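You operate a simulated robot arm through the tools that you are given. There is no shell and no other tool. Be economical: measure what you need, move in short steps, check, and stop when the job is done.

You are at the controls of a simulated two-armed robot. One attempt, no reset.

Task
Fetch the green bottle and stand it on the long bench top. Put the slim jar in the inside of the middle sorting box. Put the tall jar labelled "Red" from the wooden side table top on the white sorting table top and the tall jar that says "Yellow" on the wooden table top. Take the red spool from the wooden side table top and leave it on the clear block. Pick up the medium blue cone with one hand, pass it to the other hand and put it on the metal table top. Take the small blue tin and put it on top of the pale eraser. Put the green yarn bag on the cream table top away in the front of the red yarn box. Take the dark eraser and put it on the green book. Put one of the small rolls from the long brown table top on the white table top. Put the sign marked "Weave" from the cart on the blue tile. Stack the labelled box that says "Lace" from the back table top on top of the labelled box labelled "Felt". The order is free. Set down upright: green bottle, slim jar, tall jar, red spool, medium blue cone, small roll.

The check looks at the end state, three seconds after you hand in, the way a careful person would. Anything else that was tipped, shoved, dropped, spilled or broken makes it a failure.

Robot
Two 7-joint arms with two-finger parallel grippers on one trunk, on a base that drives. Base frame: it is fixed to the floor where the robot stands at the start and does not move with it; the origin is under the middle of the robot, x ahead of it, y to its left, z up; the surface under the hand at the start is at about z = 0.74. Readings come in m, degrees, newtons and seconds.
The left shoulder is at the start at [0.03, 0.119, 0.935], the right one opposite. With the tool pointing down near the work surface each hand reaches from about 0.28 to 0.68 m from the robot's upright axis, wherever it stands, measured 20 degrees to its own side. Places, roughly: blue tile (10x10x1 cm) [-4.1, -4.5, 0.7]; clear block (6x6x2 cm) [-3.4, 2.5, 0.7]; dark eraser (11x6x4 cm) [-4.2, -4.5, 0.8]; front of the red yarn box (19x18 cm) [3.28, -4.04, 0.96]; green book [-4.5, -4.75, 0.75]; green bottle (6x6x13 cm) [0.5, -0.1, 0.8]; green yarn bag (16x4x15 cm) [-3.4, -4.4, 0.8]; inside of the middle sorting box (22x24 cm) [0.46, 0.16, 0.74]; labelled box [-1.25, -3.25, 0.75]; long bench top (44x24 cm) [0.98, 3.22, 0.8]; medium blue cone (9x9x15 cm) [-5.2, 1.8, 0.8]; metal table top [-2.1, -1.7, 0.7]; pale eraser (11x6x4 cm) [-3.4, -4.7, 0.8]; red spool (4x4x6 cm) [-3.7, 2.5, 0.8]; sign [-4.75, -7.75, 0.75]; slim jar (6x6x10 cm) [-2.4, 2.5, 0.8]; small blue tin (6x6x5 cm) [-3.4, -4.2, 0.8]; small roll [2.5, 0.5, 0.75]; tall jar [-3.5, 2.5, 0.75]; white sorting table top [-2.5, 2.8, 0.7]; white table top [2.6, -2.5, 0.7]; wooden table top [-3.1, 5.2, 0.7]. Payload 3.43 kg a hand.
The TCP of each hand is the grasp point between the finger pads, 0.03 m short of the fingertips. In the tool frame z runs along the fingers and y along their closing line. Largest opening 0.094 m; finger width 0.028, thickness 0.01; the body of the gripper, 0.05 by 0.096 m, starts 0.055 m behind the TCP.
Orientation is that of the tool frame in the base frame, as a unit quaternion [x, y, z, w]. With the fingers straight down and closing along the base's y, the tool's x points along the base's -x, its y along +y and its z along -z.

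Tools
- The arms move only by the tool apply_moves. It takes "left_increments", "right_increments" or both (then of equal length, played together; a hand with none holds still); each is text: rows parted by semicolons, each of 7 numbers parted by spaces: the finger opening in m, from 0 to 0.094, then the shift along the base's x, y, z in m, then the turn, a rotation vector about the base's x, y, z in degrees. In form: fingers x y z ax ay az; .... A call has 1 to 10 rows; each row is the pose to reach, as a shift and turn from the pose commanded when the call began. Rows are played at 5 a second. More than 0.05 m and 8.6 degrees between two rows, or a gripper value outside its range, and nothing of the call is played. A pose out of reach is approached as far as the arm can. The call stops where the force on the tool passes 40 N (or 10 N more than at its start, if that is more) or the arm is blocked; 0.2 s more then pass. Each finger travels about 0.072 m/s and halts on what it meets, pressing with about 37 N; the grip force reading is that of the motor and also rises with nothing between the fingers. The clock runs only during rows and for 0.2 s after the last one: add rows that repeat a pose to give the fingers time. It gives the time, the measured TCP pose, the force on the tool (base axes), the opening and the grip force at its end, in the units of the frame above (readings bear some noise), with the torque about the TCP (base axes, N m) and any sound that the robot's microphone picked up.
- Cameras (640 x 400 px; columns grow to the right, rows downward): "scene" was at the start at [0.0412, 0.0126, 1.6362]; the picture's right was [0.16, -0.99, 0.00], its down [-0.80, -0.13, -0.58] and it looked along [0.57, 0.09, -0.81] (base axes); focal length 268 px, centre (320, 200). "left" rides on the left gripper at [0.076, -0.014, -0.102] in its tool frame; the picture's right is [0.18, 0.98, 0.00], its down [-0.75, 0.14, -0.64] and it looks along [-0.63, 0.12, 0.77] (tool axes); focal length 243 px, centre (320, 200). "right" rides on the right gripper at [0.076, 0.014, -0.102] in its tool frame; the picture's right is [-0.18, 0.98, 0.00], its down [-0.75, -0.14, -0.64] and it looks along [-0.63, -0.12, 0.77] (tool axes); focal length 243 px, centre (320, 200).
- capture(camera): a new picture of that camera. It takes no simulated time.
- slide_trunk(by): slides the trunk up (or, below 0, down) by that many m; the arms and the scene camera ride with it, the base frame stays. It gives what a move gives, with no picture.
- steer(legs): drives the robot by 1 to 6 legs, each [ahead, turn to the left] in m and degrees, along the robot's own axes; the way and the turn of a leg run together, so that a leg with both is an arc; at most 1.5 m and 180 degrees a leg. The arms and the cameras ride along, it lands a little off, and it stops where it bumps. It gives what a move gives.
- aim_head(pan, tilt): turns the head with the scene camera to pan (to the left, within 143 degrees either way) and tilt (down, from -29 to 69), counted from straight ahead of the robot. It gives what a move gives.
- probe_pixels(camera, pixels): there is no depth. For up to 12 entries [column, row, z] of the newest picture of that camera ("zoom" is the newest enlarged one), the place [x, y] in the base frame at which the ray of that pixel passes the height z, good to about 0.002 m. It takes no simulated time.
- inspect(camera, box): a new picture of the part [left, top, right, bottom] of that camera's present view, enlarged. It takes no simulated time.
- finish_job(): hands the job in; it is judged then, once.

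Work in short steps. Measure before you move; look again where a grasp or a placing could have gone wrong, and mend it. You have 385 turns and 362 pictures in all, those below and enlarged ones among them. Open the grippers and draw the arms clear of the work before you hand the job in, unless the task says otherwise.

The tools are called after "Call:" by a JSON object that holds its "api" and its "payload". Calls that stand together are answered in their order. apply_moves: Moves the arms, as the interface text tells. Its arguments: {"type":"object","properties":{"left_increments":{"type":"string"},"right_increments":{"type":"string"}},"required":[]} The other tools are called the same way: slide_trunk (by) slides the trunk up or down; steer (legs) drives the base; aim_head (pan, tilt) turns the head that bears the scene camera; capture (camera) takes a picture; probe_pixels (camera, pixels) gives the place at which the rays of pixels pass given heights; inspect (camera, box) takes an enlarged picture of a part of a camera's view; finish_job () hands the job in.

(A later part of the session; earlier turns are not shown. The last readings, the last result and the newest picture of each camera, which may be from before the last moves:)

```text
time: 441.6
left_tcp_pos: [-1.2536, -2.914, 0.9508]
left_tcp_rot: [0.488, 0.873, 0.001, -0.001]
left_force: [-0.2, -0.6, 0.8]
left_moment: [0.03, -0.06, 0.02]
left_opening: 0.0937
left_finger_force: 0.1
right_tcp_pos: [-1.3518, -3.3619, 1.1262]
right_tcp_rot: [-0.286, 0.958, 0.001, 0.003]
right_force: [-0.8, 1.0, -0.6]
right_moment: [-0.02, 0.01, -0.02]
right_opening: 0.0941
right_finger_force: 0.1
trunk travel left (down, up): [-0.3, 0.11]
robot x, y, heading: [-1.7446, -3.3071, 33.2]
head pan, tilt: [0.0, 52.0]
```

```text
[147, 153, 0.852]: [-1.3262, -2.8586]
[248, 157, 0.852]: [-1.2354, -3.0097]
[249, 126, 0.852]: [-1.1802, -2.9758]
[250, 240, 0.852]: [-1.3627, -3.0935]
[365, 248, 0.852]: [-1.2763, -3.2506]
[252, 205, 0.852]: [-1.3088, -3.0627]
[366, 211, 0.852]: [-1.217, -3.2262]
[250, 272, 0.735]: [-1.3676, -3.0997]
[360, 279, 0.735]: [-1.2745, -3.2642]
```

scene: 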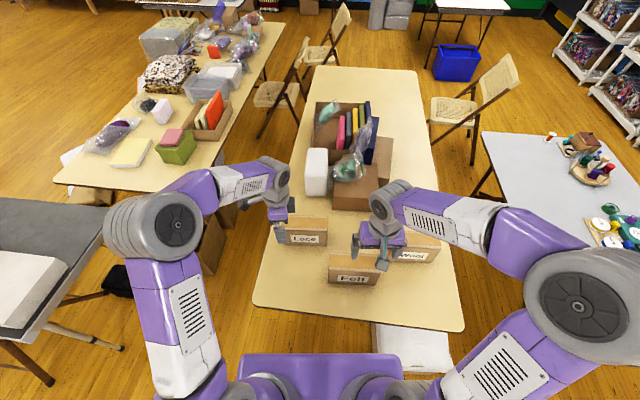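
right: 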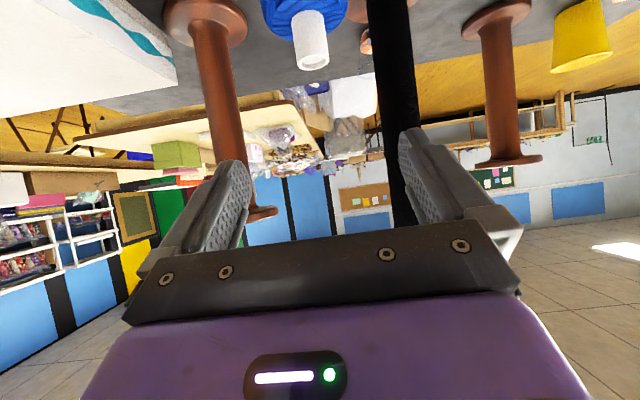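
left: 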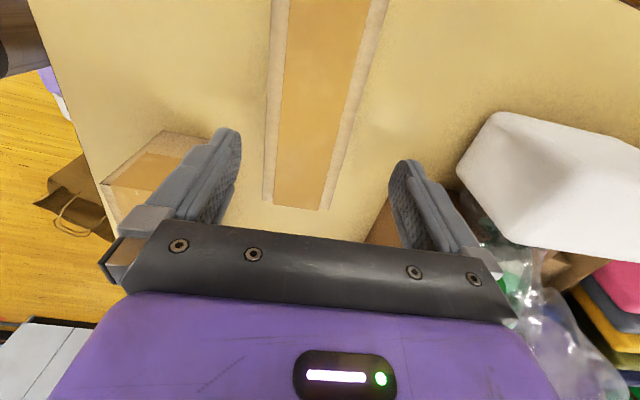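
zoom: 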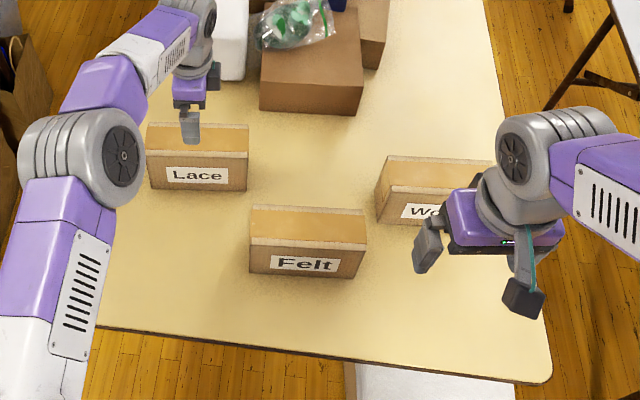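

Aligned. I lower to z≈0.815 and close on the Lace box.

Call:
{"api": "apply_moves", "payload": {"left_increments": "0.094 -0.002 -0.002 -0.045 0 0 0; 0.094 -0.002 -0.002 -0.09 0 0 0; 0.094 -0.002 -0.002 -0.136 0 0 0; 0.094 -0.002 -0.002 -0.136 0 0 0; 0.07 -0.002 -0.002 -0.136 0 0 0; 0.05 -0.002 -0.002 -0.136 0 0 0; 0.05 -0.002 -0.002 -0.136 0 0 0"}}

Call:
{"api": "inspect", "payload": {"camera": "scene", "box": [240, 160, 480, 340]}}

```text
time: 443.2
left_tcp_pos: [-1.2569, -2.9149, 0.8148]
left_tcp_rot: [0.487, 0.873, 0.0, -0.002]
left_force: [-1.1, -1.1, 1.4]
left_moment: [-0.12, -0.08, -0.06]
left_opening: 0.0741
left_finger_force: 37.1
right_tcp_pos: [-1.3513, -3.361, 1.1269]
right_tcp_rot: [-0.286, 0.958, 0.001, 0.002]
right_force: [0.3, 0.2, -0.5]
right_moment: [0.0, 0.01, 0.0]
right_opening: 0.094
right_finger_force: 0.1
trunk travel left (down, up): [-0.3, 0.11]
robot x, y, heading: [-1.7426, -3.3055, 32.9]
head pan, tilt: [0.0, 52.0]
```

```text
2.22 times, centred on (360, 250) of scene
```

zoom: 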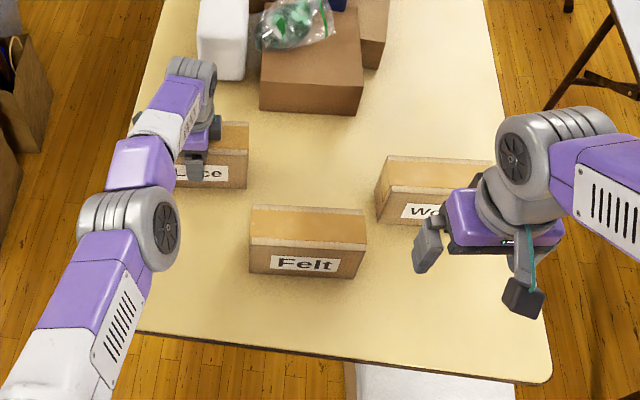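

Gripped (0.074). I lift it 17 cm and carry it over the Felt box with a -3° turn to match.

Call:
{"api": "apply_moves", "payload": {"left_increments": "0.05 0 0 0.04 0 0 0; 0.05 0 0 0.08 0 0 0; 0.05 0 0 0.12 0 0 0; 0.05 0 0 0.16 0 0 0; 0.05 -0.005 -0.04 0.17 0 0 -1; 0.05 -0.013 -0.085 0.17 0 0 -2; 0.05 -0.02 -0.13 0.17 0 0 -3; 0.05 -0.027 -0.175 0.17 0 0 -3; 0.05 -0.034 -0.218 0.17 0 0 -3; 0.05 -0.036 -0.239 0.17 0 0 -3"}}

Call:
{"api": "inspect", "payload": {"camera": "scene", "box": [240, 160, 480, 340]}}

Call:
{"api": "capture", "payload": {"camera": "left"}}

```text
time: 445.4
left_tcp_pos: [-1.2927, -3.1562, 0.9856]
left_tcp_rot: [0.511, 0.86, 0.002, -0.002]
left_force: [-0.7, 0.0, -3.0]
left_moment: [0.01, 0.0, -0.01]
left_opening: 0.0742
left_finger_force: 36.6
right_tcp_pos: [-1.351, -3.3601, 1.1264]
right_tcp_rot: [-0.287, 0.958, 0.001, 0.002]
right_force: [-0.1, -0.5, -0.1]
right_moment: [-0.02, 0.04, 0.02]
right_opening: 0.0938
right_finger_force: 0.0
trunk travel left (down, up): [-0.3, 0.11]
robot x, y, heading: [-1.7451, -3.309, 33.3]
head pan, tilt: [0.0, 52.0]
```

```text
2.22 times, centred on (360, 250) of scene
```

zoom: 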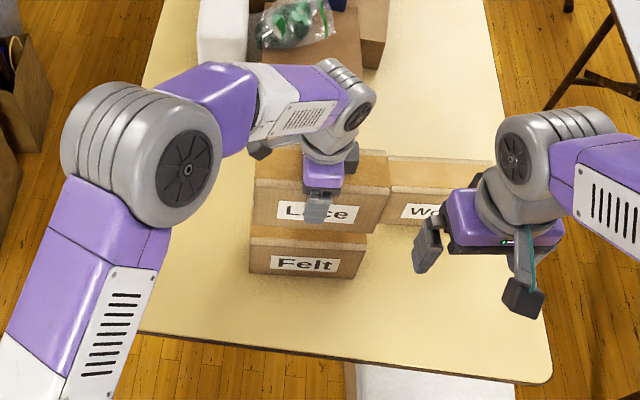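

```text
214 pictures are left
```

left: 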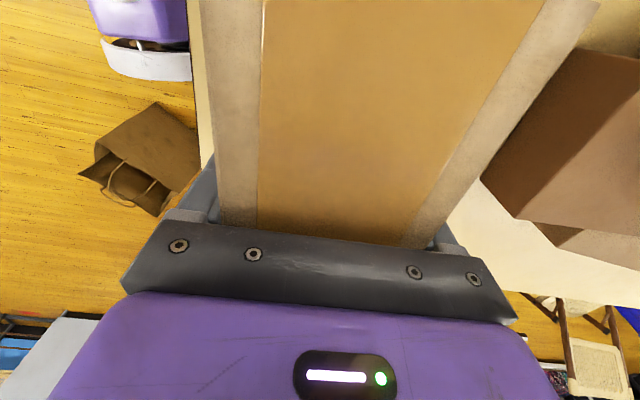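

I compare Lace's lower front edge (z≈0.905) with Felt's top front edge.

Call:
{"api": "inspect", "payload": {"camera": "scene", "box": [320, 215, 420, 290]}}

```text
5.33 times, centred on (370, 252) of scene
```

zoom: 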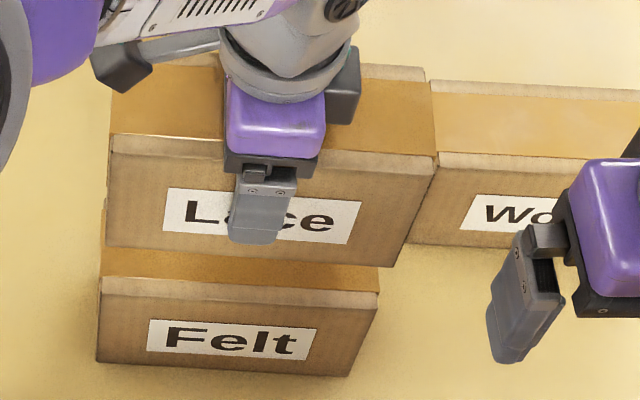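

Call:
{"api": "probe_pixels", "payload": {"camera": "zoom", "pixels": [[106, 244, 0.905], [395, 267, 0.905], [98, 277, 0.852], [379, 293, 0.852], [112, 135, 1.022], [437, 160, 1.022]]}}

```text
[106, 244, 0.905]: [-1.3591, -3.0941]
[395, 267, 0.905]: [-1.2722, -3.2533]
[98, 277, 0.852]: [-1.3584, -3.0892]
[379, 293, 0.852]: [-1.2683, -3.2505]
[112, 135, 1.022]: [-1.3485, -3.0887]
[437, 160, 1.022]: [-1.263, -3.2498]
```

Edges match within 4 mm. I lower to contact.

Call:
{"api": "apply_moves", "payload": {"left_increments": "0.05 0.001 0.003 -0.03 0 0 0; 0.05 0.001 0.003 -0.042 0 0 0; 0.05 0.001 0.003 -0.047 0 0 0; 0.05 0.001 0.003 -0.051 0 0 0; 0.05 0.001 0.003 -0.055 0 0 0; 0.05 0.001 0.003 -0.059 0 0 0; 0.05 0.001 0.003 -0.059 0 0 0"}}

Call:
{"api": "inspect", "payload": {"camera": "scene", "box": [320, 215, 420, 290]}}

```text
time: 446.7
left_tcp_pos: [-1.2896, -3.1534, 0.9341]
left_tcp_rot: [0.51, 0.86, 0.002, 0.001]
left_force: [-8.4, 0.6, 14.3]
left_moment: [-0.63, 0.53, -0.2]
left_opening: 0.0742
left_finger_force: 37.2
right_tcp_pos: [-1.3525, -3.3614, 1.1271]
right_tcp_rot: [-0.287, 0.958, -0.001, 0.003]
right_force: [0.2, 0.6, -0.9]
right_moment: [0.02, -0.02, 0.0]
right_opening: 0.0941
right_finger_force: 0.0
trunk travel left (down, up): [-0.3, 0.11]
robot x, y, heading: [-1.748, -3.3079, 33.0]
head pan, tilt: [0.0, 52.0]
stopped in row 6 (left hand): the force on the tool passed its limit at 53 N (the readings are from after the stop); the commanded pose is now the measured one
```

```text
5.33 times, centred on (370, 252) of scene
```

zoom: 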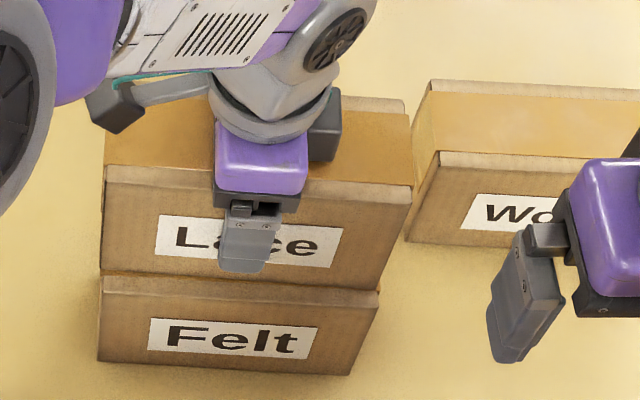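

Stacked flush. I relax 1 mm, open and lift away.

Call:
{"api": "apply_moves", "payload": {"left_increments": "0.05 0 0 0.001 0 0 0; 0.08 0 0 0.001 0 0 0; 0.094 0 0 0.001 0 0 0; 0.094 0 0 0.001 0 0 0; 0.094 0 0 0.03 0 0 0; 0.094 0 0 0.07 0 0 0; 0.094 0 0 0.115 0 0 0; 0.094 0 0 0.16 0 0 0; 0.094 -0.03 0.01 0.19 0 0 0; 0.094 -0.07 0.02 0.2 0 0 0"}}

Call:
{"api": "inspect", "payload": {"camera": "scene", "box": [240, 160, 480, 340]}}

```text
time: 448.9
left_tcp_pos: [-1.3612, -3.1325, 1.1321]
left_tcp_rot: [0.511, 0.859, 0.001, 0.002]
left_force: [-0.8, 0.0, 0.2]
left_moment: [0.0, 0.0, -0.02]
left_opening: 0.0941
left_finger_force: 0.0
right_tcp_pos: [-1.3529, -3.3598, 1.1286]
right_tcp_rot: [-0.287, 0.958, 0.0, 0.003]
right_force: [0.5, -0.6, -0.3]
right_moment: [0.0, 0.02, 0.02]
right_opening: 0.0937
right_finger_force: 0.0
trunk travel left (down, up): [-0.3, 0.11]
robot x, y, heading: [-1.7419, -3.3079, 33.2]
head pan, tilt: [0.0, 52.0]
```

```text
2.22 times, centred on (360, 250) of scene
```

zoom: 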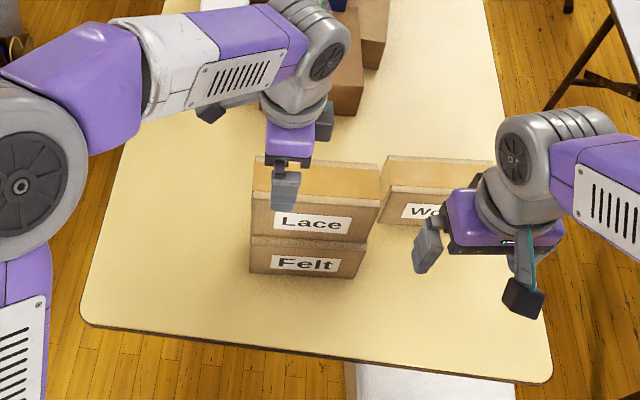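

Lace sits on Felt. I restore the left hand's yaw and tuck both hands.

Call:
{"api": "apply_moves", "payload": {"left_increments": "0.094 -0.018 0.018 0 0 0 8.5; 0.094 -0.036 0.036 0 0 0 17; 0.094 -0.055 0.055 0 0 0 25.5; 0.094 -0.073 0.072 0 0 0 34; 0.094 -0.09 0.09 0 0 0 42.5; 0.094 -0.11 0.108 0 0 0 51; 0.094 -0.128 0.126 0 0 0 59.5; 0.094 -0.146 0.144 0 0 0 68; 0.094 -0.165 0.162 0 0 0 76.5; 0.094 -0.183 0.179 0 0 0 85", "right_increments": "0.094 0 0 0 0 0 0; 0.094 0 0 0 0 0 0; 0.094 0 0 0 0 0 0; 0.094 0 0 0 0 0 0; 0.094 0 0 0 0 0 0; 0.094 0 0.02 0 0 0 0; 0.094 0 0.045 0 0 0 0; 0.094 0 0.07 0 0 0 0; 0.094 0 0.095 0 0 0 0; 0.094 -0.004 0.117 0 0 0 0"}}

Call:
{"api": "apply_moves", "payload": {"left_increments": "0.094 0 0 0 0 0 9; 0.094 0 0 0 0 0 9"}}

Call:
{"api": "steer", "payload": {"legs": [[-0.6, 0], [0, 178]]}}

Call:
{"api": "aim_head", "payload": {"pan": 0, "tilt": 35}}

Call:
{"api": "capture", "payload": {"camera": "scene"}}

```text
time: 451.1
left_tcp_pos: [-1.541, -2.9511, 1.1307]
left_tcp_rot: [-0.207, 0.978, 0.001, -0.001]
left_force: [0.0, 0.7, -0.1]
left_moment: [0.01, -0.03, 0.01]
left_opening: 0.094
left_finger_force: 0.2
right_tcp_pos: [-1.3572, -3.2438, 1.128]
right_tcp_rot: [-0.286, 0.958, 0.0, 0.002]
right_force: [0.3, -0.4, 0.0]
right_moment: [0.0, 0.0, 0.01]
right_opening: 0.0943
right_finger_force: 0.0
trunk travel left (down, up): [-0.3, 0.11]
robot x, y, heading: [-1.7395, -3.3087, 33.5]
head pan, tilt: [0.0, 52.0]
```

```text
refused: row 1 steps farther than a row can; nothing moved
```

```text
time: 461.5
left_tcp_pos: [-2.4845, -3.9579, 1.1302]
left_tcp_rot: [0.99, 0.142, 0.001, 0.003]
left_force: [-0.1, -0.5, 0.3]
left_moment: [0.01, -0.02, 0.02]
left_opening: 0.094
left_finger_force: 0.0
right_tcp_pos: [-2.6306, -3.6436, 1.1268]
right_tcp_rot: [0.975, 0.224, -0.004, 0.0]
right_force: [0.1, 1.0, 0.9]
right_moment: [0.03, 0.02, -0.02]
right_opening: 0.0941
right_finger_force: 0.1
trunk travel left (down, up): [-0.3, 0.11]
robot x, y, heading: [-2.2384, -3.6309, -154.1]
head pan, tilt: [0.0, 52.0]
```

```text
time: 462.3
left_tcp_pos: [-2.4855, -3.9583, 1.1304]
left_tcp_rot: [0.99, 0.141, 0.001, 0.002]
left_force: [0.5, 0.6, 0.3]
left_moment: [-0.01, 0.02, 0.0]
left_opening: 0.0944
left_finger_force: 0.2
right_tcp_pos: [-2.6316, -3.6431, 1.1271]
right_tcp_rot: [0.975, 0.224, -0.002, 0.0]
right_force: [0.2, -0.3, -0.1]
right_moment: [0.04, 0.02, 0.02]
right_opening: 0.094
right_finger_force: 0.1
trunk travel left (down, up): [-0.3, 0.11]
robot x, y, heading: [-2.2416, -3.6302, -154.2]
head pan, tilt: [0.0, 35.0]
```

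```text
210 pictures are left
```

scene: 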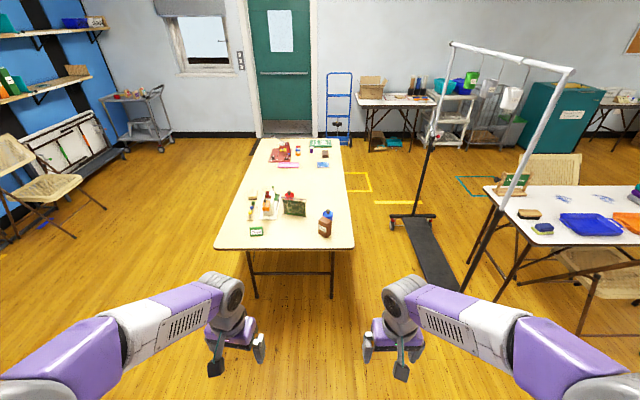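

I zoom onto the cream table.

Call:
{"api": "inspect", "payload": {"camera": "scene", "box": [205, 130, 365, 255]}}

Call:
{"api": "probe_pixels", "payload": {"camera": "scene", "pixels": [[216, 248, 0.735], [354, 248, 0.735], [258, 140, 0.735], [338, 140, 0.735], [256, 298, 0.0], [333, 298, 0.0]]}}

```text
3.20 times, centred on (285, 192) of scene
```

zoom: 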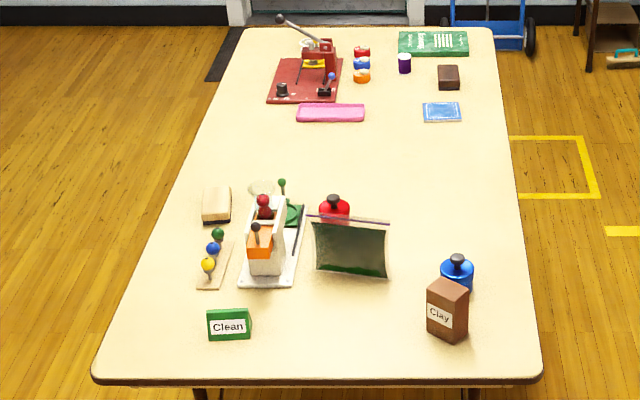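

```text
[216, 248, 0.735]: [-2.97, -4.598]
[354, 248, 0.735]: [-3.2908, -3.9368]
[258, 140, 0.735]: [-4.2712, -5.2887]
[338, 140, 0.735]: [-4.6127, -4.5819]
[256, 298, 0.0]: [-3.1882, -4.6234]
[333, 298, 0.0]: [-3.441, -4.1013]
```

Call:
{"api": "probe_pixels", "payload": {"camera": "zoom", "pixels": [[457, 285, 0.745], [457, 258, 0.8], [216, 195, 0.775], [216, 215, 0.745], [348, 268, 0.74], [334, 208, 0.78], [445, 330, 0.74], [445, 283, 0.82], [441, 112, 0.745], [448, 70, 0.77], [433, 43, 0.75], [280, 270, 0.74]]}}

```text
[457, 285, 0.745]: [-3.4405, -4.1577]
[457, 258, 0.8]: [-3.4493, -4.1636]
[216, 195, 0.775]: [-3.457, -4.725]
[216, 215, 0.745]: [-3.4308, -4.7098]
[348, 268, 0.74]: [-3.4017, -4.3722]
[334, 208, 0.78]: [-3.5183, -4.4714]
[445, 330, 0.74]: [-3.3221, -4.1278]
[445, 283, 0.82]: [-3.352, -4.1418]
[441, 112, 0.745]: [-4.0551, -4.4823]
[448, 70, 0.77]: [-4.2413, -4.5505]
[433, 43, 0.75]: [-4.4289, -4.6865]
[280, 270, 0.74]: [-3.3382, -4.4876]
```

The tin is near the east end at (-3.445,-4.16), the pale eraser near the south edge at (-3.45,-4.72). I lower the trunk again, fix the left yaw and drive 0.7 m to the east end.

Call:
{"api": "slide_trunk", "payload": {"by": -0.1}}

Call:
{"api": "apply_moves", "payload": {"left_increments": "0.094 0 0 0 0 0 5; 0.094 0 0 0 0 0 9; 0.094 0 0 0 0 0 9"}}

Call:
{"api": "steer", "payload": {"legs": [[0.7, 0]]}}

Call:
{"api": "aim_head", "payload": {"pan": 0, "tilt": 52}}

Call:
{"api": "capture", "payload": {"camera": "scene"}}

Call:
{"api": "capture", "payload": {"camera": "right"}}

```text
time: 463.6
left_tcp_pos: [-2.4849, -3.9584, 1.0309]
left_tcp_rot: [0.99, 0.141, 0.0, 0.002]
left_force: [0.0, 0.0, 0.1]
left_moment: [-0.05, -0.01, -0.02]
left_opening: 0.0942
left_finger_force: 0.1
right_tcp_pos: [-2.6307, -3.6428, 1.0276]
right_tcp_rot: [0.975, 0.224, -0.002, 0.001]
right_force: [0.4, 0.3, 0.2]
right_moment: [-0.01, -0.02, 0.0]
right_opening: 0.094
right_finger_force: 0.1
trunk travel left (down, up): [-0.2, 0.21]
robot x, y, heading: [-2.2374, -3.6294, -154.3]
head pan, tilt: [0.0, 35.0]
```

```text
time: 464.4
left_tcp_pos: [-2.4849, -3.9579, 1.031]
left_tcp_rot: [0.976, 0.219, 0.001, 0.003]
left_force: [-0.1, 0.0, 0.3]
left_moment: [0.02, 0.0, 0.01]
left_opening: 0.094
left_finger_force: 0.0
right_tcp_pos: [-2.631, -3.6421, 1.0274]
right_tcp_rot: [0.974, 0.224, -0.002, 0.001]
right_force: [0.7, -0.4, 0.4]
right_moment: [-0.02, 0.0, 0.0]
right_opening: 0.094
right_finger_force: 0.1
trunk travel left (down, up): [-0.2, 0.21]
robot x, y, heading: [-2.2403, -3.6275, -154.2]
head pan, tilt: [0.0, 35.0]
```

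```text
time: 468.3
left_tcp_pos: [-3.1127, -4.264, 1.0301]
left_tcp_rot: [0.976, 0.22, 0.001, 0.003]
left_force: [0.1, 0.4, 1.0]
left_moment: [0.01, 0.01, -0.01]
left_opening: 0.0938
left_finger_force: 0.0
right_tcp_pos: [-3.2584, -3.9487, 1.0281]
right_tcp_rot: [0.974, 0.226, -0.003, 0.0]
right_force: [0.5, -0.2, 0.0]
right_moment: [-0.01, 0.03, 0.0]
right_opening: 0.0941
right_finger_force: 0.0
trunk travel left (down, up): [-0.2, 0.21]
robot x, y, heading: [-2.8625, -3.9371, -154.2]
head pan, tilt: [0.0, 35.0]
```

```text
time: 469.1
left_tcp_pos: [-3.1126, -4.2643, 1.0314]
left_tcp_rot: [0.976, 0.219, 0.001, 0.003]
left_force: [0.6, 1.0, -0.5]
left_moment: [-0.01, 0.0, 0.01]
left_opening: 0.0944
left_finger_force: 0.0
right_tcp_pos: [-3.2577, -3.9484, 1.027]
right_tcp_rot: [0.974, 0.226, -0.003, 0.001]
right_force: [0.7, -0.3, 0.1]
right_moment: [0.01, 0.01, 0.0]
right_opening: 0.0939
right_finger_force: 0.1
trunk travel left (down, up): [-0.2, 0.21]
robot x, y, heading: [-2.8681, -3.9337, -154.2]
head pan, tilt: [0.0, 52.0]
```

```text
208 pictures are left
```

scene: 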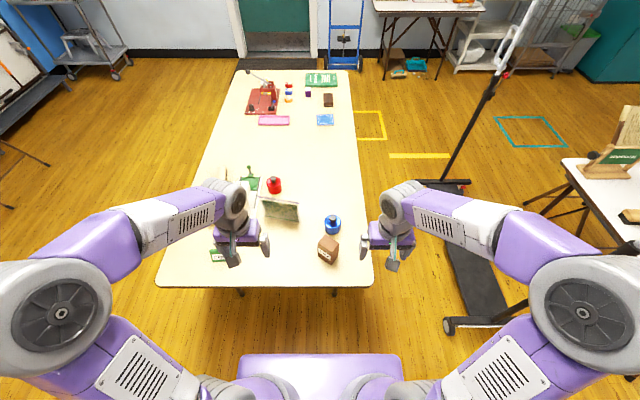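

```text
207 pictures are left
```

right: 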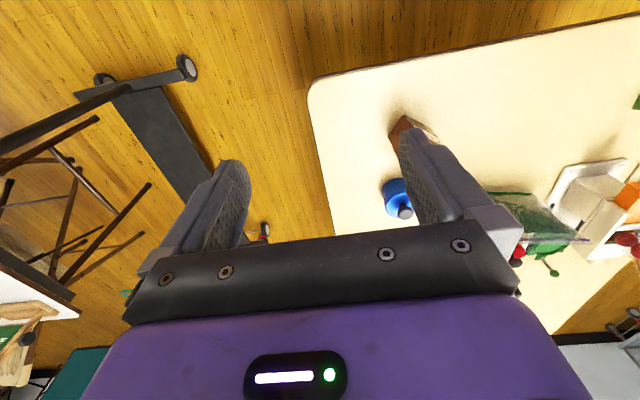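

Call:
{"api": "inspect", "payload": {"camera": "scene", "box": [290, 190, 380, 280]}}

Call:
{"api": "probe_pixels", "payload": {"camera": "right", "pixels": [[405, 212, 0.8], [396, 190, 0.745], [400, 200, 0.78], [405, 120, 0.82], [434, 134, 0.82]]}}

Call:
{"api": "probe_pixels", "payload": {"camera": "scene", "pixels": [[333, 217, 0.8], [333, 228, 0.745], [328, 240, 0.82], [280, 220, 0.74], [274, 180, 0.79]]}}

```text
4.44 times, centred on (335, 235) of scene
```

zoom: 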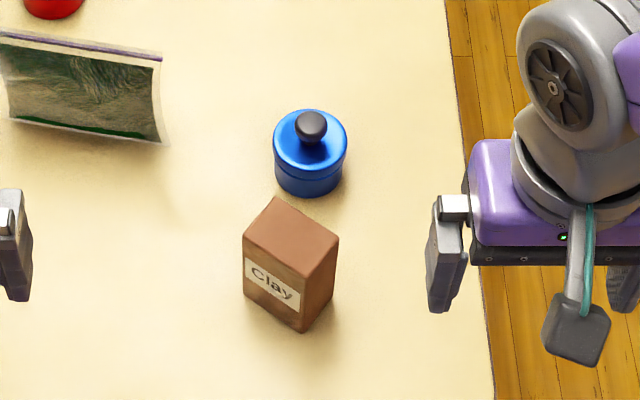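

```text
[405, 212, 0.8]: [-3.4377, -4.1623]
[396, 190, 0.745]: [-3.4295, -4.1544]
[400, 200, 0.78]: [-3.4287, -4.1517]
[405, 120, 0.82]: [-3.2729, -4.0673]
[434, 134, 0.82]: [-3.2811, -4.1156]
```

```text
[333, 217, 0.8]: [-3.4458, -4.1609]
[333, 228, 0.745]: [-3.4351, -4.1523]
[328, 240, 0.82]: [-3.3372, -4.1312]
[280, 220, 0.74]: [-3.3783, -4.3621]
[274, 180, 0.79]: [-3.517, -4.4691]
```

Tin centre (-3.435,-4.156). I bring the right hand above it.

Call:
{"api": "apply_moves", "payload": {"right_increments": "0.09 -0.03 -0.035 0 0 0 0; 0.09 -0.06 -0.07 0 0 0 0; 0.09 -0.09 -0.105 0 0 0 0; 0.09 -0.12 -0.14 0 0 0 0; 0.09 -0.15 -0.175 0 0 0 0; 0.09 -0.177 -0.208 0 0 0 0; 0.09 -0.177 -0.208 -0.045 0 0 0; 0.09 -0.177 -0.208 -0.09 0 0 0; 0.09 -0.177 -0.208 -0.12 0 0 0; 0.09 -0.177 -0.208 -0.12 0 0 0"}}

Call:
{"api": "capture", "payload": {"camera": "right"}}

```text
time: 471.3
left_tcp_pos: [-3.1114, -4.2638, 1.0306]
left_tcp_rot: [0.976, 0.219, 0.0, 0.003]
left_force: [0.0, 0.8, 0.6]
left_moment: [0.02, 0.03, -0.01]
left_opening: 0.0939
left_finger_force: 0.1
right_tcp_pos: [-3.4367, -4.158, 0.907]
right_tcp_rot: [0.974, 0.226, -0.003, 0.001]
right_force: [0.0, 0.3, -0.2]
right_moment: [0.01, -0.01, -0.02]
right_opening: 0.0902
right_finger_force: 0.1
trunk travel left (down, up): [-0.2, 0.21]
robot x, y, heading: [-2.8725, -3.9331, -154.1]
head pan, tilt: [0.0, 52.0]
```

```text
205 pictures are left
```

right: 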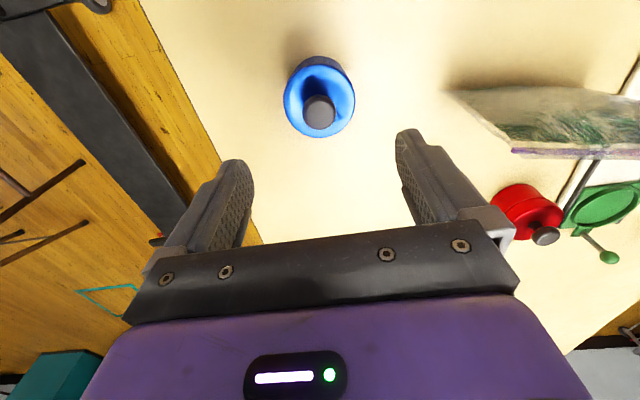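

Call:
{"api": "probe_pixels", "payload": {"camera": "right", "pixels": [[319, 97, 0.775], [320, 112, 0.8], [284, 97, 0.775], [355, 97, 0.775]]}}

```text
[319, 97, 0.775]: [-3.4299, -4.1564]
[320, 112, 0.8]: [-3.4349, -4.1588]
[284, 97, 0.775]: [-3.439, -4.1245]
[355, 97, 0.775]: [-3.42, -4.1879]
```

Call:
{"api": "apply_moves", "payload": {"right_increments": "0.09 0.003 0 -0.045 0 0 0; 0.09 0.003 0 -0.09 0 0 0; 0.09 0.003 0 -0.133 0 0 0; 0.09 0.003 0 -0.133 0 0 0; 0.065 0.003 0 -0.133 0 0 0; 0.045 0.003 0 -0.133 0 0 0; 0.045 0.003 0 -0.133 0 0 0"}}

Call:
{"api": "capture", "payload": {"camera": "right"}}

```text
time: 472.9
left_tcp_pos: [-3.1129, -4.2632, 1.0302]
left_tcp_rot: [0.976, 0.219, 0.001, 0.004]
left_force: [-0.3, -0.4, 0.4]
left_moment: [-0.01, -0.01, -0.01]
left_opening: 0.0941
left_finger_force: 0.1
right_tcp_pos: [-3.4336, -4.1559, 0.7732]
right_tcp_rot: [0.974, 0.225, -0.002, 0.0]
right_force: [-0.2, -1.0, 0.6]
right_moment: [-0.02, -0.01, 0.03]
right_opening: 0.0662
right_finger_force: 37.1
trunk travel left (down, up): [-0.2, 0.21]
robot x, y, heading: [-2.8666, -3.9353, -154.2]
head pan, tilt: [0.0, 52.0]
```

```text
204 pictures are left
```

right: 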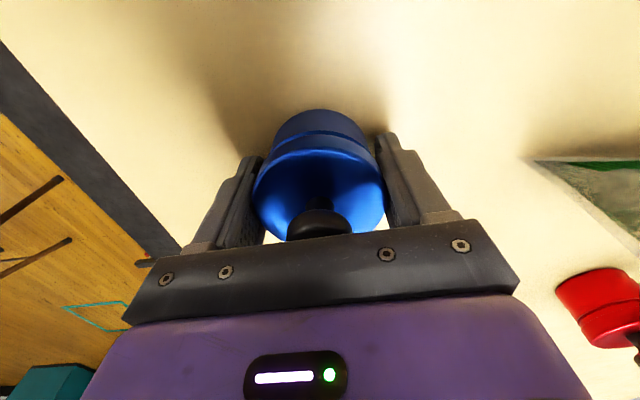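

Tin gripped. I lift it and tuck it in.

Call:
{"api": "apply_moves", "payload": {"right_increments": "0.045 0 0 0.045 0 0 0; 0.045 0 0 0.09 0 0 0; 0.045 0 0 0.135 0 0 0; 0.045 0 0 0.18 0 0 0; 0.045 0 0 0.225 0 0 0; 0.045 0.02 0.015 0.255 0 0 0; 0.045 0.057 0.045 0.255 0 0 0; 0.045 0.095 0.075 0.255 0 0 0; 0.045 0.133 0.105 0.255 0 0 0; 0.045 0.17 0.135 0.255 0 0 0"}}

Call:
{"api": "aim_head", "payload": {"pan": 60, "tilt": 35}}

Call:
{"api": "capture", "payload": {"camera": "scene"}}

```text
time: 475.1
left_tcp_pos: [-3.1111, -4.2622, 1.0308]
left_tcp_rot: [0.975, 0.22, 0.0, 0.003]
left_force: [-0.5, 0.6, 0.2]
left_moment: [-0.05, 0.02, -0.01]
left_opening: 0.094
left_finger_force: 0.1
right_tcp_pos: [-3.2623, -4.0202, 1.029]
right_tcp_rot: [0.974, 0.225, -0.004, 0.001]
right_force: [-1.2, 0.0, -0.2]
right_moment: [-0.01, 0.03, -0.02]
right_opening: 0.0664
right_finger_force: 36.6
trunk travel left (down, up): [-0.2, 0.21]
robot x, y, heading: [-2.867, -3.9357, -153.9]
head pan, tilt: [0.0, 52.0]
heard: snap
```

```text
time: 476.4
left_tcp_pos: [-3.1132, -4.264, 1.0308]
left_tcp_rot: [0.976, 0.22, 0.0, 0.003]
left_force: [0.5, 0.4, 0.5]
left_moment: [-0.03, -0.01, 0.01]
left_opening: 0.0944
left_finger_force: 0.2
right_tcp_pos: [-3.2637, -4.0217, 1.0292]
right_tcp_rot: [0.974, 0.226, -0.003, 0.001]
right_force: [0.2, 0.9, 0.3]
right_moment: [0.01, -0.05, 0.04]
right_opening: 0.0664
right_finger_force: 36.5
trunk travel left (down, up): [-0.2, 0.21]
robot x, y, heading: [-2.8651, -3.938, -154.0]
head pan, tilt: [60.0, 35.0]
```

```text
203 pictures are left
```

scene: 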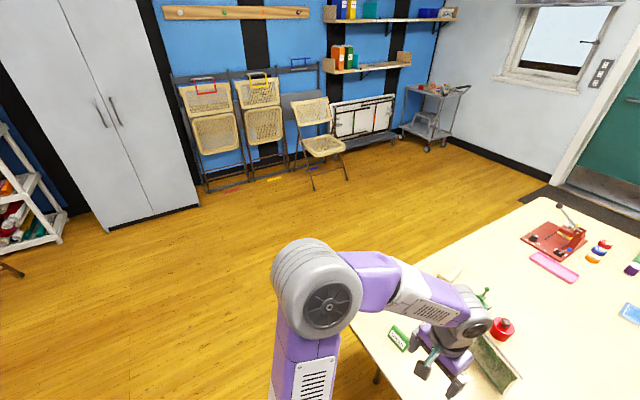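

A "snap" was heard; I check the right hand and the table at once.

Call:
{"api": "capture", "payload": {"camera": "right"}}

Call:
{"api": "aim_head", "payload": {"pan": 0, "tilt": 52}}

Call:
{"api": "capture", "payload": {"camera": "scene"}}

```text
202 pictures are left
```

right: 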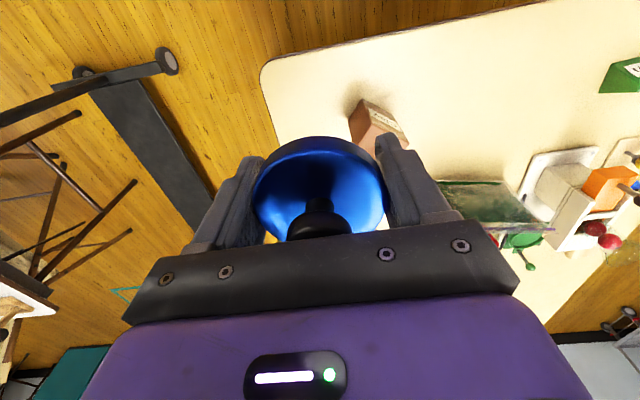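

```text
time: 477.7
left_tcp_pos: [-3.1118, -4.2631, 1.0299]
left_tcp_rot: [0.976, 0.22, 0.001, 0.003]
left_force: [-0.8, 0.3, -0.5]
left_moment: [0.01, 0.01, 0.02]
left_opening: 0.0938
left_finger_force: 0.1
right_tcp_pos: [-3.2623, -4.023, 1.0293]
right_tcp_rot: [0.974, 0.226, -0.002, 0.001]
right_force: [-0.7, 0.2, 0.9]
right_moment: [0.0, -0.04, 0.02]
right_opening: 0.0663
right_finger_force: 36.8
trunk travel left (down, up): [-0.2, 0.21]
robot x, y, heading: [-2.8639, -3.9342, -154.3]
head pan, tilt: [0.0, 52.0]
```

```text
201 pictures are left
```

scene: 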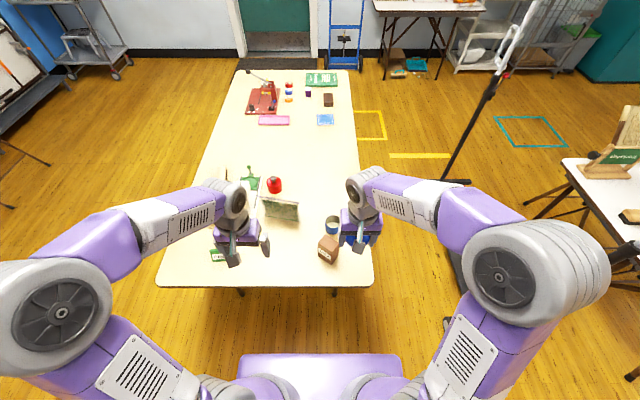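

The lid came off: the tin's base is still on the table at (333,225). I zoom in; I must put the lid back.

Call:
{"api": "inspect", "payload": {"camera": "scene", "box": [290, 190, 380, 280]}}

```text
4.44 times, centred on (335, 235) of scene
```

zoom: 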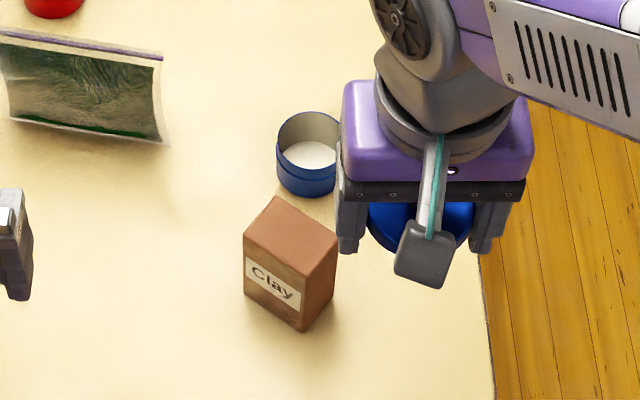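

I return the hand above the base (same xy as the grasp) at z≈0.92 and measure the base's rim.

Call:
{"api": "apply_moves", "payload": {"right_increments": "0.045 -0.035 -0.028 0 0 0 0; 0.045 -0.07 -0.055 0 0 0 0; 0.045 -0.1 -0.08 0 0 0 0; 0.045 -0.135 -0.105 0 0 0 0; 0.045 -0.17 -0.135 0 0 0 0; 0.045 -0.17 -0.135 -0.04 0 0 0; 0.045 -0.17 -0.135 -0.08 0 0 0; 0.045 -0.17 -0.135 -0.12 0 0 0; 0.045 -0.17 -0.135 -0.12 0 0 0"}}

Call:
{"api": "capture", "payload": {"camera": "right"}}

Call:
{"api": "inspect", "payload": {"camera": "scene", "box": [290, 190, 380, 280]}}

```text
time: 479.7
left_tcp_pos: [-3.1121, -4.2641, 1.0307]
left_tcp_rot: [0.976, 0.22, 0.001, 0.003]
left_force: [0.5, -0.3, 0.2]
left_moment: [0.0, 0.01, -0.02]
left_opening: 0.094
left_finger_force: 0.0
right_tcp_pos: [-3.4339, -4.1598, 0.9103]
right_tcp_rot: [0.974, 0.226, -0.002, 0.0]
right_force: [-0.5, 0.4, -0.7]
right_moment: [-0.02, -0.01, 0.01]
right_opening: 0.0666
right_finger_force: 36.9
trunk travel left (down, up): [-0.2, 0.21]
robot x, y, heading: [-2.8671, -3.9352, -154.0]
head pan, tilt: [0.0, 52.0]
```

```text
199 pictures are left
```

right: 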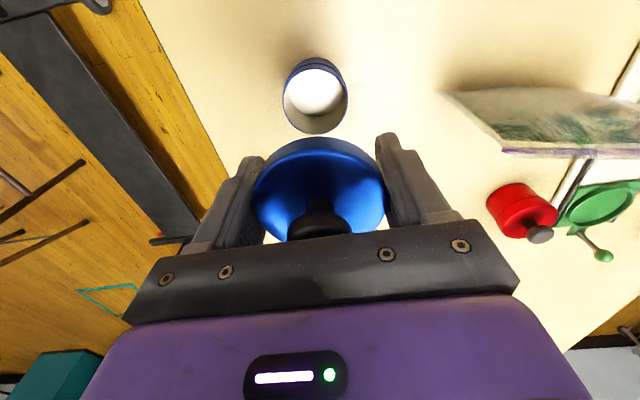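

```text
4.44 times, centred on (335, 235) of scene
```

zoom: 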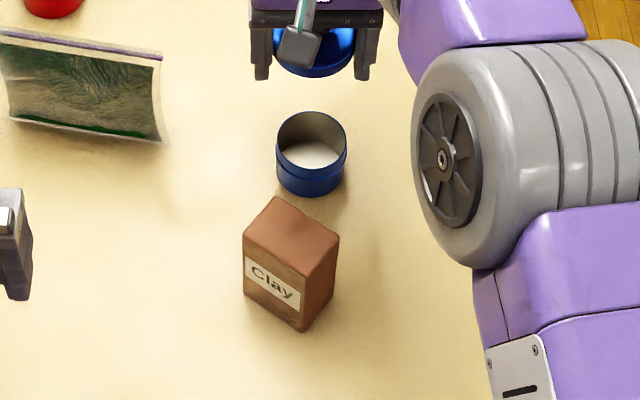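

Call:
{"api": "probe_pixels", "payload": {"camera": "right", "pixels": [[315, 96, 0.765], [315, 96, 0.775], [284, 96, 0.77], [348, 96, 0.77], [315, 134, 0.77], [315, 58, 0.77]]}}

Call:
{"api": "probe_pixels", "payload": {"camera": "zoom", "pixels": [[311, 142, 0.77], [276, 145, 0.77], [347, 145, 0.77], [311, 112, 0.77], [311, 172, 0.77], [310, 196, 0.735]]}}

```text
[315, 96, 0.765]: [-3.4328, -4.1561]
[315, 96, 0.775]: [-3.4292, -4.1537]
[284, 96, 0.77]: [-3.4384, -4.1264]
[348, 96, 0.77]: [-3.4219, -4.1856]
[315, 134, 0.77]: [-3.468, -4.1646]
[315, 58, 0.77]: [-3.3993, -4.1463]
```

```text
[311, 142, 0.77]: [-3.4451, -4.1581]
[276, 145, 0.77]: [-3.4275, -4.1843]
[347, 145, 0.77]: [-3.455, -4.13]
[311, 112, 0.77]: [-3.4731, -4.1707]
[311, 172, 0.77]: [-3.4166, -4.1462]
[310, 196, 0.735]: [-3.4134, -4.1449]
```

I align to the original grasp xy (-3.433,-4.155) and lower the lid to just above the rim to check.

Call:
{"api": "apply_moves", "payload": {"right_increments": "0.045 0 0.004 -0.04 0 0 0; 0.045 0 0.004 -0.08 0 0 0; 0.045 0 0.004 -0.105 0 0 0; 0.045 0 0.004 -0.105 0 0 0; 0.045 0 0.004 -0.105 0 0 0"}}

Call:
{"api": "capture", "payload": {"camera": "right"}}

Call:
{"api": "inspect", "payload": {"camera": "scene", "box": [300, 190, 370, 260]}}

```text
time: 480.9
left_tcp_pos: [-3.1108, -4.2634, 1.0305]
left_tcp_rot: [0.976, 0.219, 0.001, 0.003]
left_force: [-0.4, 0.0, 0.0]
left_moment: [-0.05, 0.0, -0.01]
left_opening: 0.0941
left_finger_force: 0.1
right_tcp_pos: [-3.4325, -4.1543, 0.8047]
right_tcp_rot: [0.974, 0.226, -0.002, 0.0]
right_force: [-1.0, 0.4, 0.0]
right_moment: [0.01, -0.01, -0.03]
right_opening: 0.0663
right_finger_force: 37.0
trunk travel left (down, up): [-0.2, 0.21]
robot x, y, heading: [-2.8636, -3.936, -154.1]
head pan, tilt: [0.0, 52.0]
```

```text
197 pictures are left
```

right: 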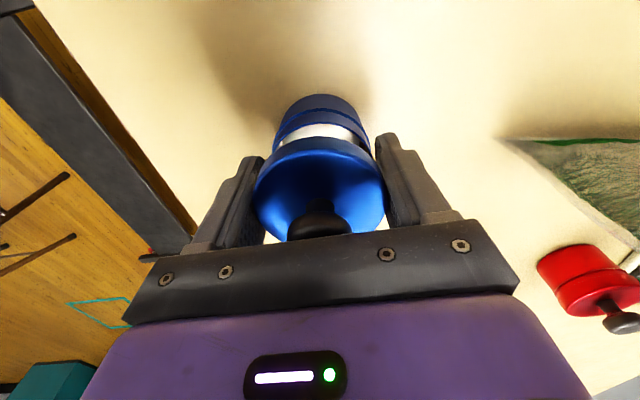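

```text
5.71 times, centred on (335, 225) of scene
```

zoom: 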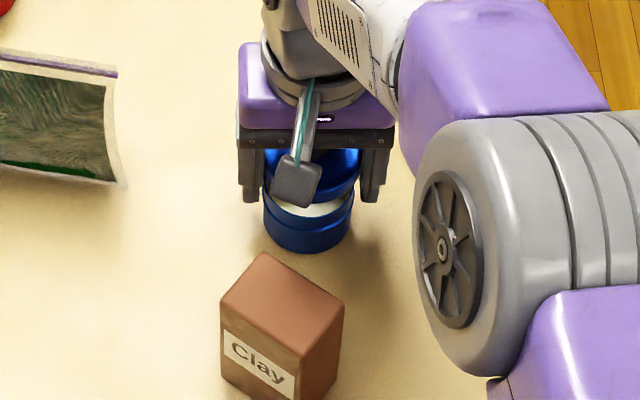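

The lid is centred on the base. I lower slowly to the original height and press gently.

Call:
{"api": "apply_moves", "payload": {"right_increments": "0.045 0 0 -0.012 0 0 0; 0.045 0 0 -0.02 0 0 0; 0.045 0 0 -0.025 0 0 0; 0.045 0 0 -0.029 0 0 0; 0.045 0 0 -0.032 0 0 0; 0.045 0 0 -0.034 0 0 0; 0.045 0 0 -0.036 0 0 0; 0.045 0 0 -0.036 0 0 0"}}

Call:
{"api": "capture", "payload": {"camera": "right"}}

```text
time: 482.7
left_tcp_pos: [-3.1094, -4.2621, 1.0328]
left_tcp_rot: [0.976, 0.22, -0.002, 0.003]
left_force: [0.5, 0.4, -0.4]
left_moment: [0.05, 0.02, -0.03]
left_opening: 0.0941
left_finger_force: 0.1
right_tcp_pos: [-3.4334, -4.154, 0.7723]
right_tcp_rot: [0.974, 0.225, -0.007, 0.002]
right_force: [1.7, -0.9, 33.0]
right_moment: [0.13, -0.28, -0.03]
right_opening: 0.0663
right_finger_force: 36.5
trunk travel left (down, up): [-0.2, 0.21]
robot x, y, heading: [-2.8673, -3.9347, -154.1]
head pan, tilt: [0.0, 52.0]
```

```text
195 pictures are left
```

right: 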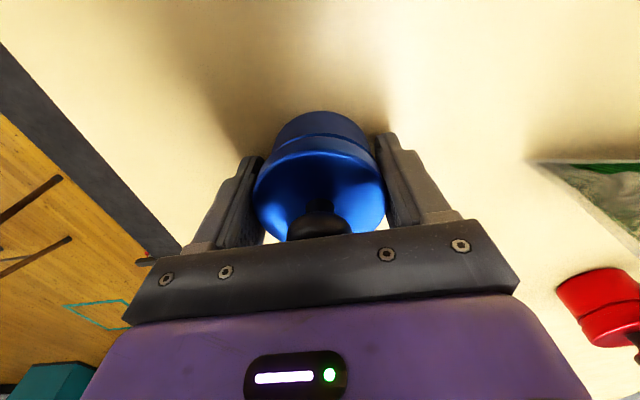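

The lid is seated again (same height, 33 N). To hold the body rather than the lid, I open a little, lower the fingertips almost to the table and close again.

Call:
{"api": "apply_moves", "payload": {"right_increments": "0.06 0 0 0.003 0 0 0; 0.08 0 0 0.003 0 0 0; 0.08 0 0 0.003 0 0 0; 0.08 0 0 -0.002 0.6 0.3 0; 0.08 0 0 -0.004 0.6 0.3 0; 0.08 0 0 -0.004 0.6 0.3 0"}}

Call:
{"api": "inspect", "payload": {"camera": "right", "box": [220, 80, 420, 250]}}

```text
time: 483.9
left_tcp_pos: [-3.1099, -4.2616, 1.0312]
left_tcp_rot: [0.976, 0.219, 0.001, 0.003]
left_force: [-0.5, -0.1, -0.1]
left_moment: [0.03, -0.02, -0.04]
left_opening: 0.094
left_finger_force: 0.1
right_tcp_pos: [-3.4322, -4.15, 0.7708]
right_tcp_rot: [0.974, 0.226, -0.004, -0.006]
right_force: [10.7, 13.4, 18.6]
right_moment: [-0.17, -0.89, 0.86]
right_opening: 0.0753
right_finger_force: 0.0
trunk travel left (down, up): [-0.2, 0.21]
robot x, y, heading: [-2.8674, -3.9352, -154.3]
head pan, tilt: [0.0, 52.0]
heard: snap
stopped in row 5 (right hand): the force on the tool passed its limit at 46 N (the readings are from after the stop); the commanded pose is now the measured one
```

```text
2.35 times, centred on (320, 165) of right
```

zoom: 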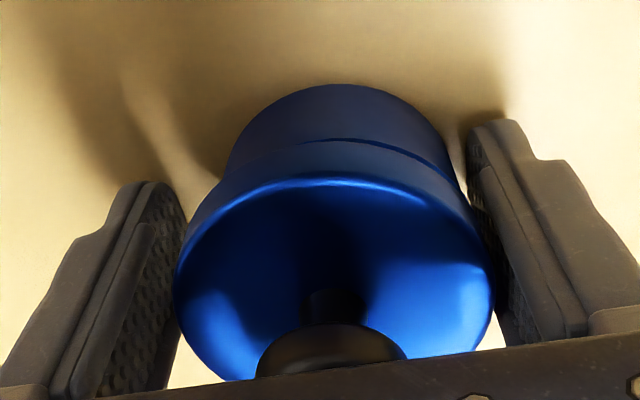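

The lid has snapped back on; the stop was the fingertips reaching the table. I now grip as low as possible (tips just off the table), then lift very slowly and watch whether the body comes along.

Call:
{"api": "apply_moves", "payload": {"right_increments": "0.08 0 -0.003 0.0015 0 0 0; 0.08 0 -0.003 0.0015 -0.4 0.4 0; 0.06 0 -0.003 0.0015 -0.4 0.4 0; 0.045 0 -0.003 0.0015 -0.4 0.4 0; 0.045 0 -0.003 0.0015 -0.4 0.4 0"}}

Call:
{"api": "inspect", "payload": {"camera": "right", "box": [220, 80, 420, 250]}}

```text
time: 485.1
left_tcp_pos: [-3.1095, -4.2623, 1.0316]
left_tcp_rot: [0.976, 0.219, 0.0, 0.002]
left_force: [0.2, -0.1, -0.1]
left_moment: [-0.02, -0.02, 0.03]
left_opening: 0.0941
left_finger_force: 0.1
right_tcp_pos: [-3.4316, -4.1549, 0.7714]
right_tcp_rot: [0.974, 0.225, -0.011, -0.001]
right_force: [10.2, 5.1, 21.1]
right_moment: [-0.46, -0.94, 0.43]
right_opening: 0.0661
right_finger_force: 37.2
trunk travel left (down, up): [-0.2, 0.21]
robot x, y, heading: [-2.8658, -3.9329, -154.2]
head pan, tilt: [0.0, 52.0]
heard: snap
```

```text
2.35 times, centred on (320, 165) of right
```

zoom: 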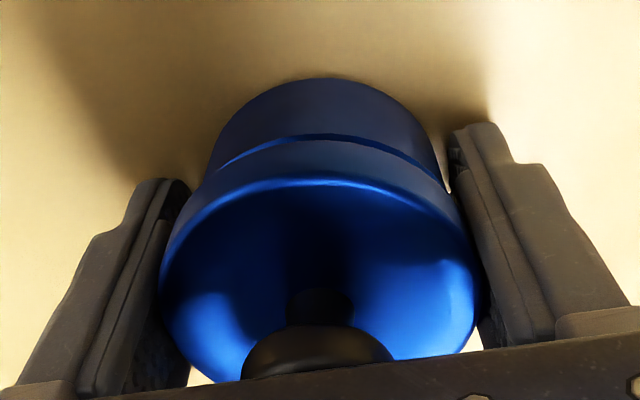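

I lift very slowly by 12 mm and look whether the body follows.

Call:
{"api": "apply_moves", "payload": {"right_increments": "0.045 0 0 0.002 0.6 -0.1 0; 0.045 0 0 0.004 1.2 -0.2 0; 0.045 0 0 0.006 1.2 -0.2 0; 0.045 0 0 0.008 1.2 -0.2 0; 0.045 0 0 0.01 1.2 -0.2 0; 0.045 0 0 0.012 1.2 -0.2 0; 0.045 0 0 0.015 1.2 -0.2 0; 0.045 0 0 0.018 1.2 -0.2 0"}}

Call:
{"api": "inspect", "payload": {"camera": "right", "box": [220, 80, 420, 250]}}

Call:
{"api": "inspect", "payload": {"camera": "scene", "box": [300, 190, 370, 260]}}

```text
time: 486.9
left_tcp_pos: [-3.1118, -4.2625, 1.0298]
left_tcp_rot: [0.976, 0.219, 0.0, 0.003]
left_force: [-0.6, 0.1, 0.5]
left_moment: [0.0, 0.0, 0.01]
left_opening: 0.0937
left_finger_force: 0.0
right_tcp_pos: [-3.4351, -4.1553, 0.7864]
right_tcp_rot: [0.974, 0.224, -0.005, -0.012]
right_force: [0.8, 0.2, -0.5]
right_moment: [0.0, -0.01, 0.01]
right_opening: 0.066
right_finger_force: 37.0
trunk travel left (down, up): [-0.2, 0.21]
robot x, y, heading: [-2.8673, -3.9312, -154.1]
head pan, tilt: [0.0, 52.0]
```

```text
2.35 times, centred on (320, 165) of right
```

zoom: 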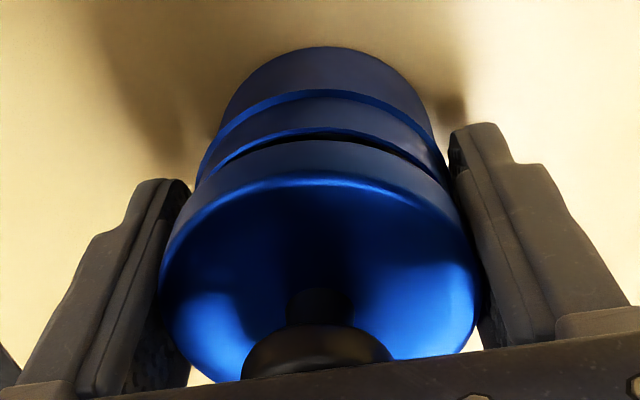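

```text
5.71 times, centred on (335, 225) of scene
```

zoom: 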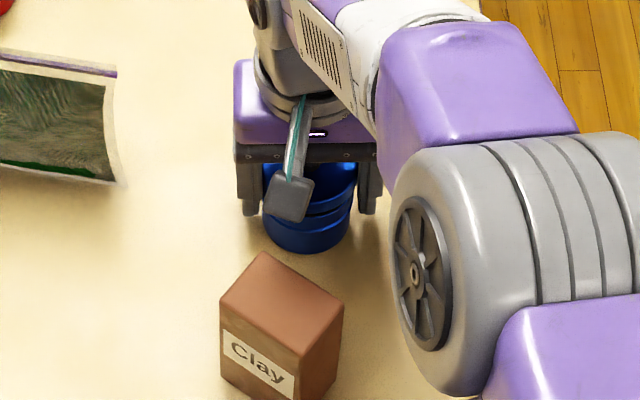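

The base stays put, so the lid must travel separately: the right hand keeps the lid (levelled), the left hand will carry the base. I move the right hand up and aside.

Call:
{"api": "apply_moves", "payload": {"right_increments": "0.045 0 0 0.04 -1.2 -0.87 0; 0.045 0 0 0.085 -1.2 -0.87 0; 0.045 0 0 0.13 -1.2 -0.87 0; 0.045 0 0 0.175 -1.2 -0.87 0; 0.045 0.005 0.02 0.215 -1.2 -0.87 0; 0.045 0.025 0.06 0.225 -1.2 -0.87 0; 0.045 0.05 0.1 0.225 -1.2 -0.87 0; 0.045 0.075 0.14 0.225 -1.2 -0.87 0; 0.045 0.1 0.18 0.225 -1.2 -0.87 0; 0.045 0.125 0.22 0.225 -1.2 -0.87 0"}}

Call:
{"api": "inspect", "payload": {"camera": "scene", "box": [270, 180, 430, 290]}}

Call:
{"api": "capture", "payload": {"camera": "right"}}

```text
time: 489.1
left_tcp_pos: [-3.1116, -4.2621, 1.0311]
left_tcp_rot: [0.975, 0.221, 0.0, 0.002]
left_force: [0.3, -0.1, 1.4]
left_moment: [-0.05, 0.01, -0.02]
left_opening: 0.094
left_finger_force: 0.0
right_tcp_pos: [-3.308, -3.9316, 1.0116]
right_tcp_rot: [0.974, 0.226, 0.0, 0.0]
right_force: [-0.3, -0.4, 0.2]
right_moment: [-0.04, 0.01, -0.02]
right_opening: 0.0665
right_finger_force: 37.7
trunk travel left (down, up): [-0.2, 0.21]
robot x, y, heading: [-2.8661, -3.9354, -154.3]
head pan, tilt: [0.0, 52.0]
```

```text
3.64 times, centred on (350, 235) of scene
```

zoom: 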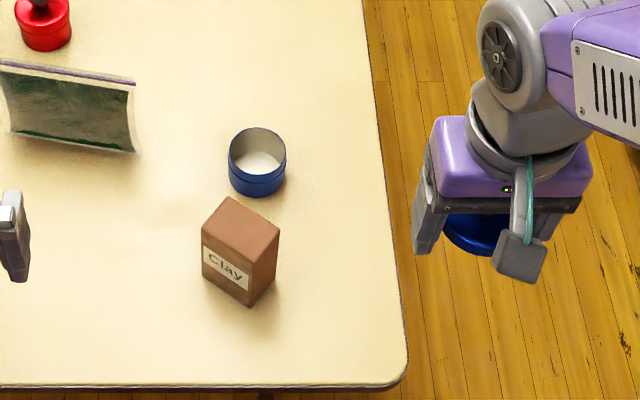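

```text
189 pictures are left
```

right: 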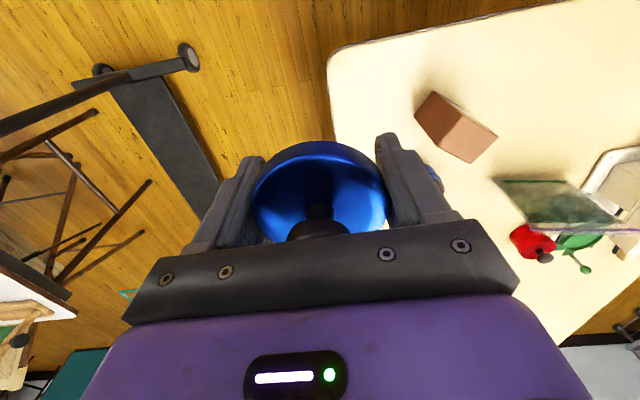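

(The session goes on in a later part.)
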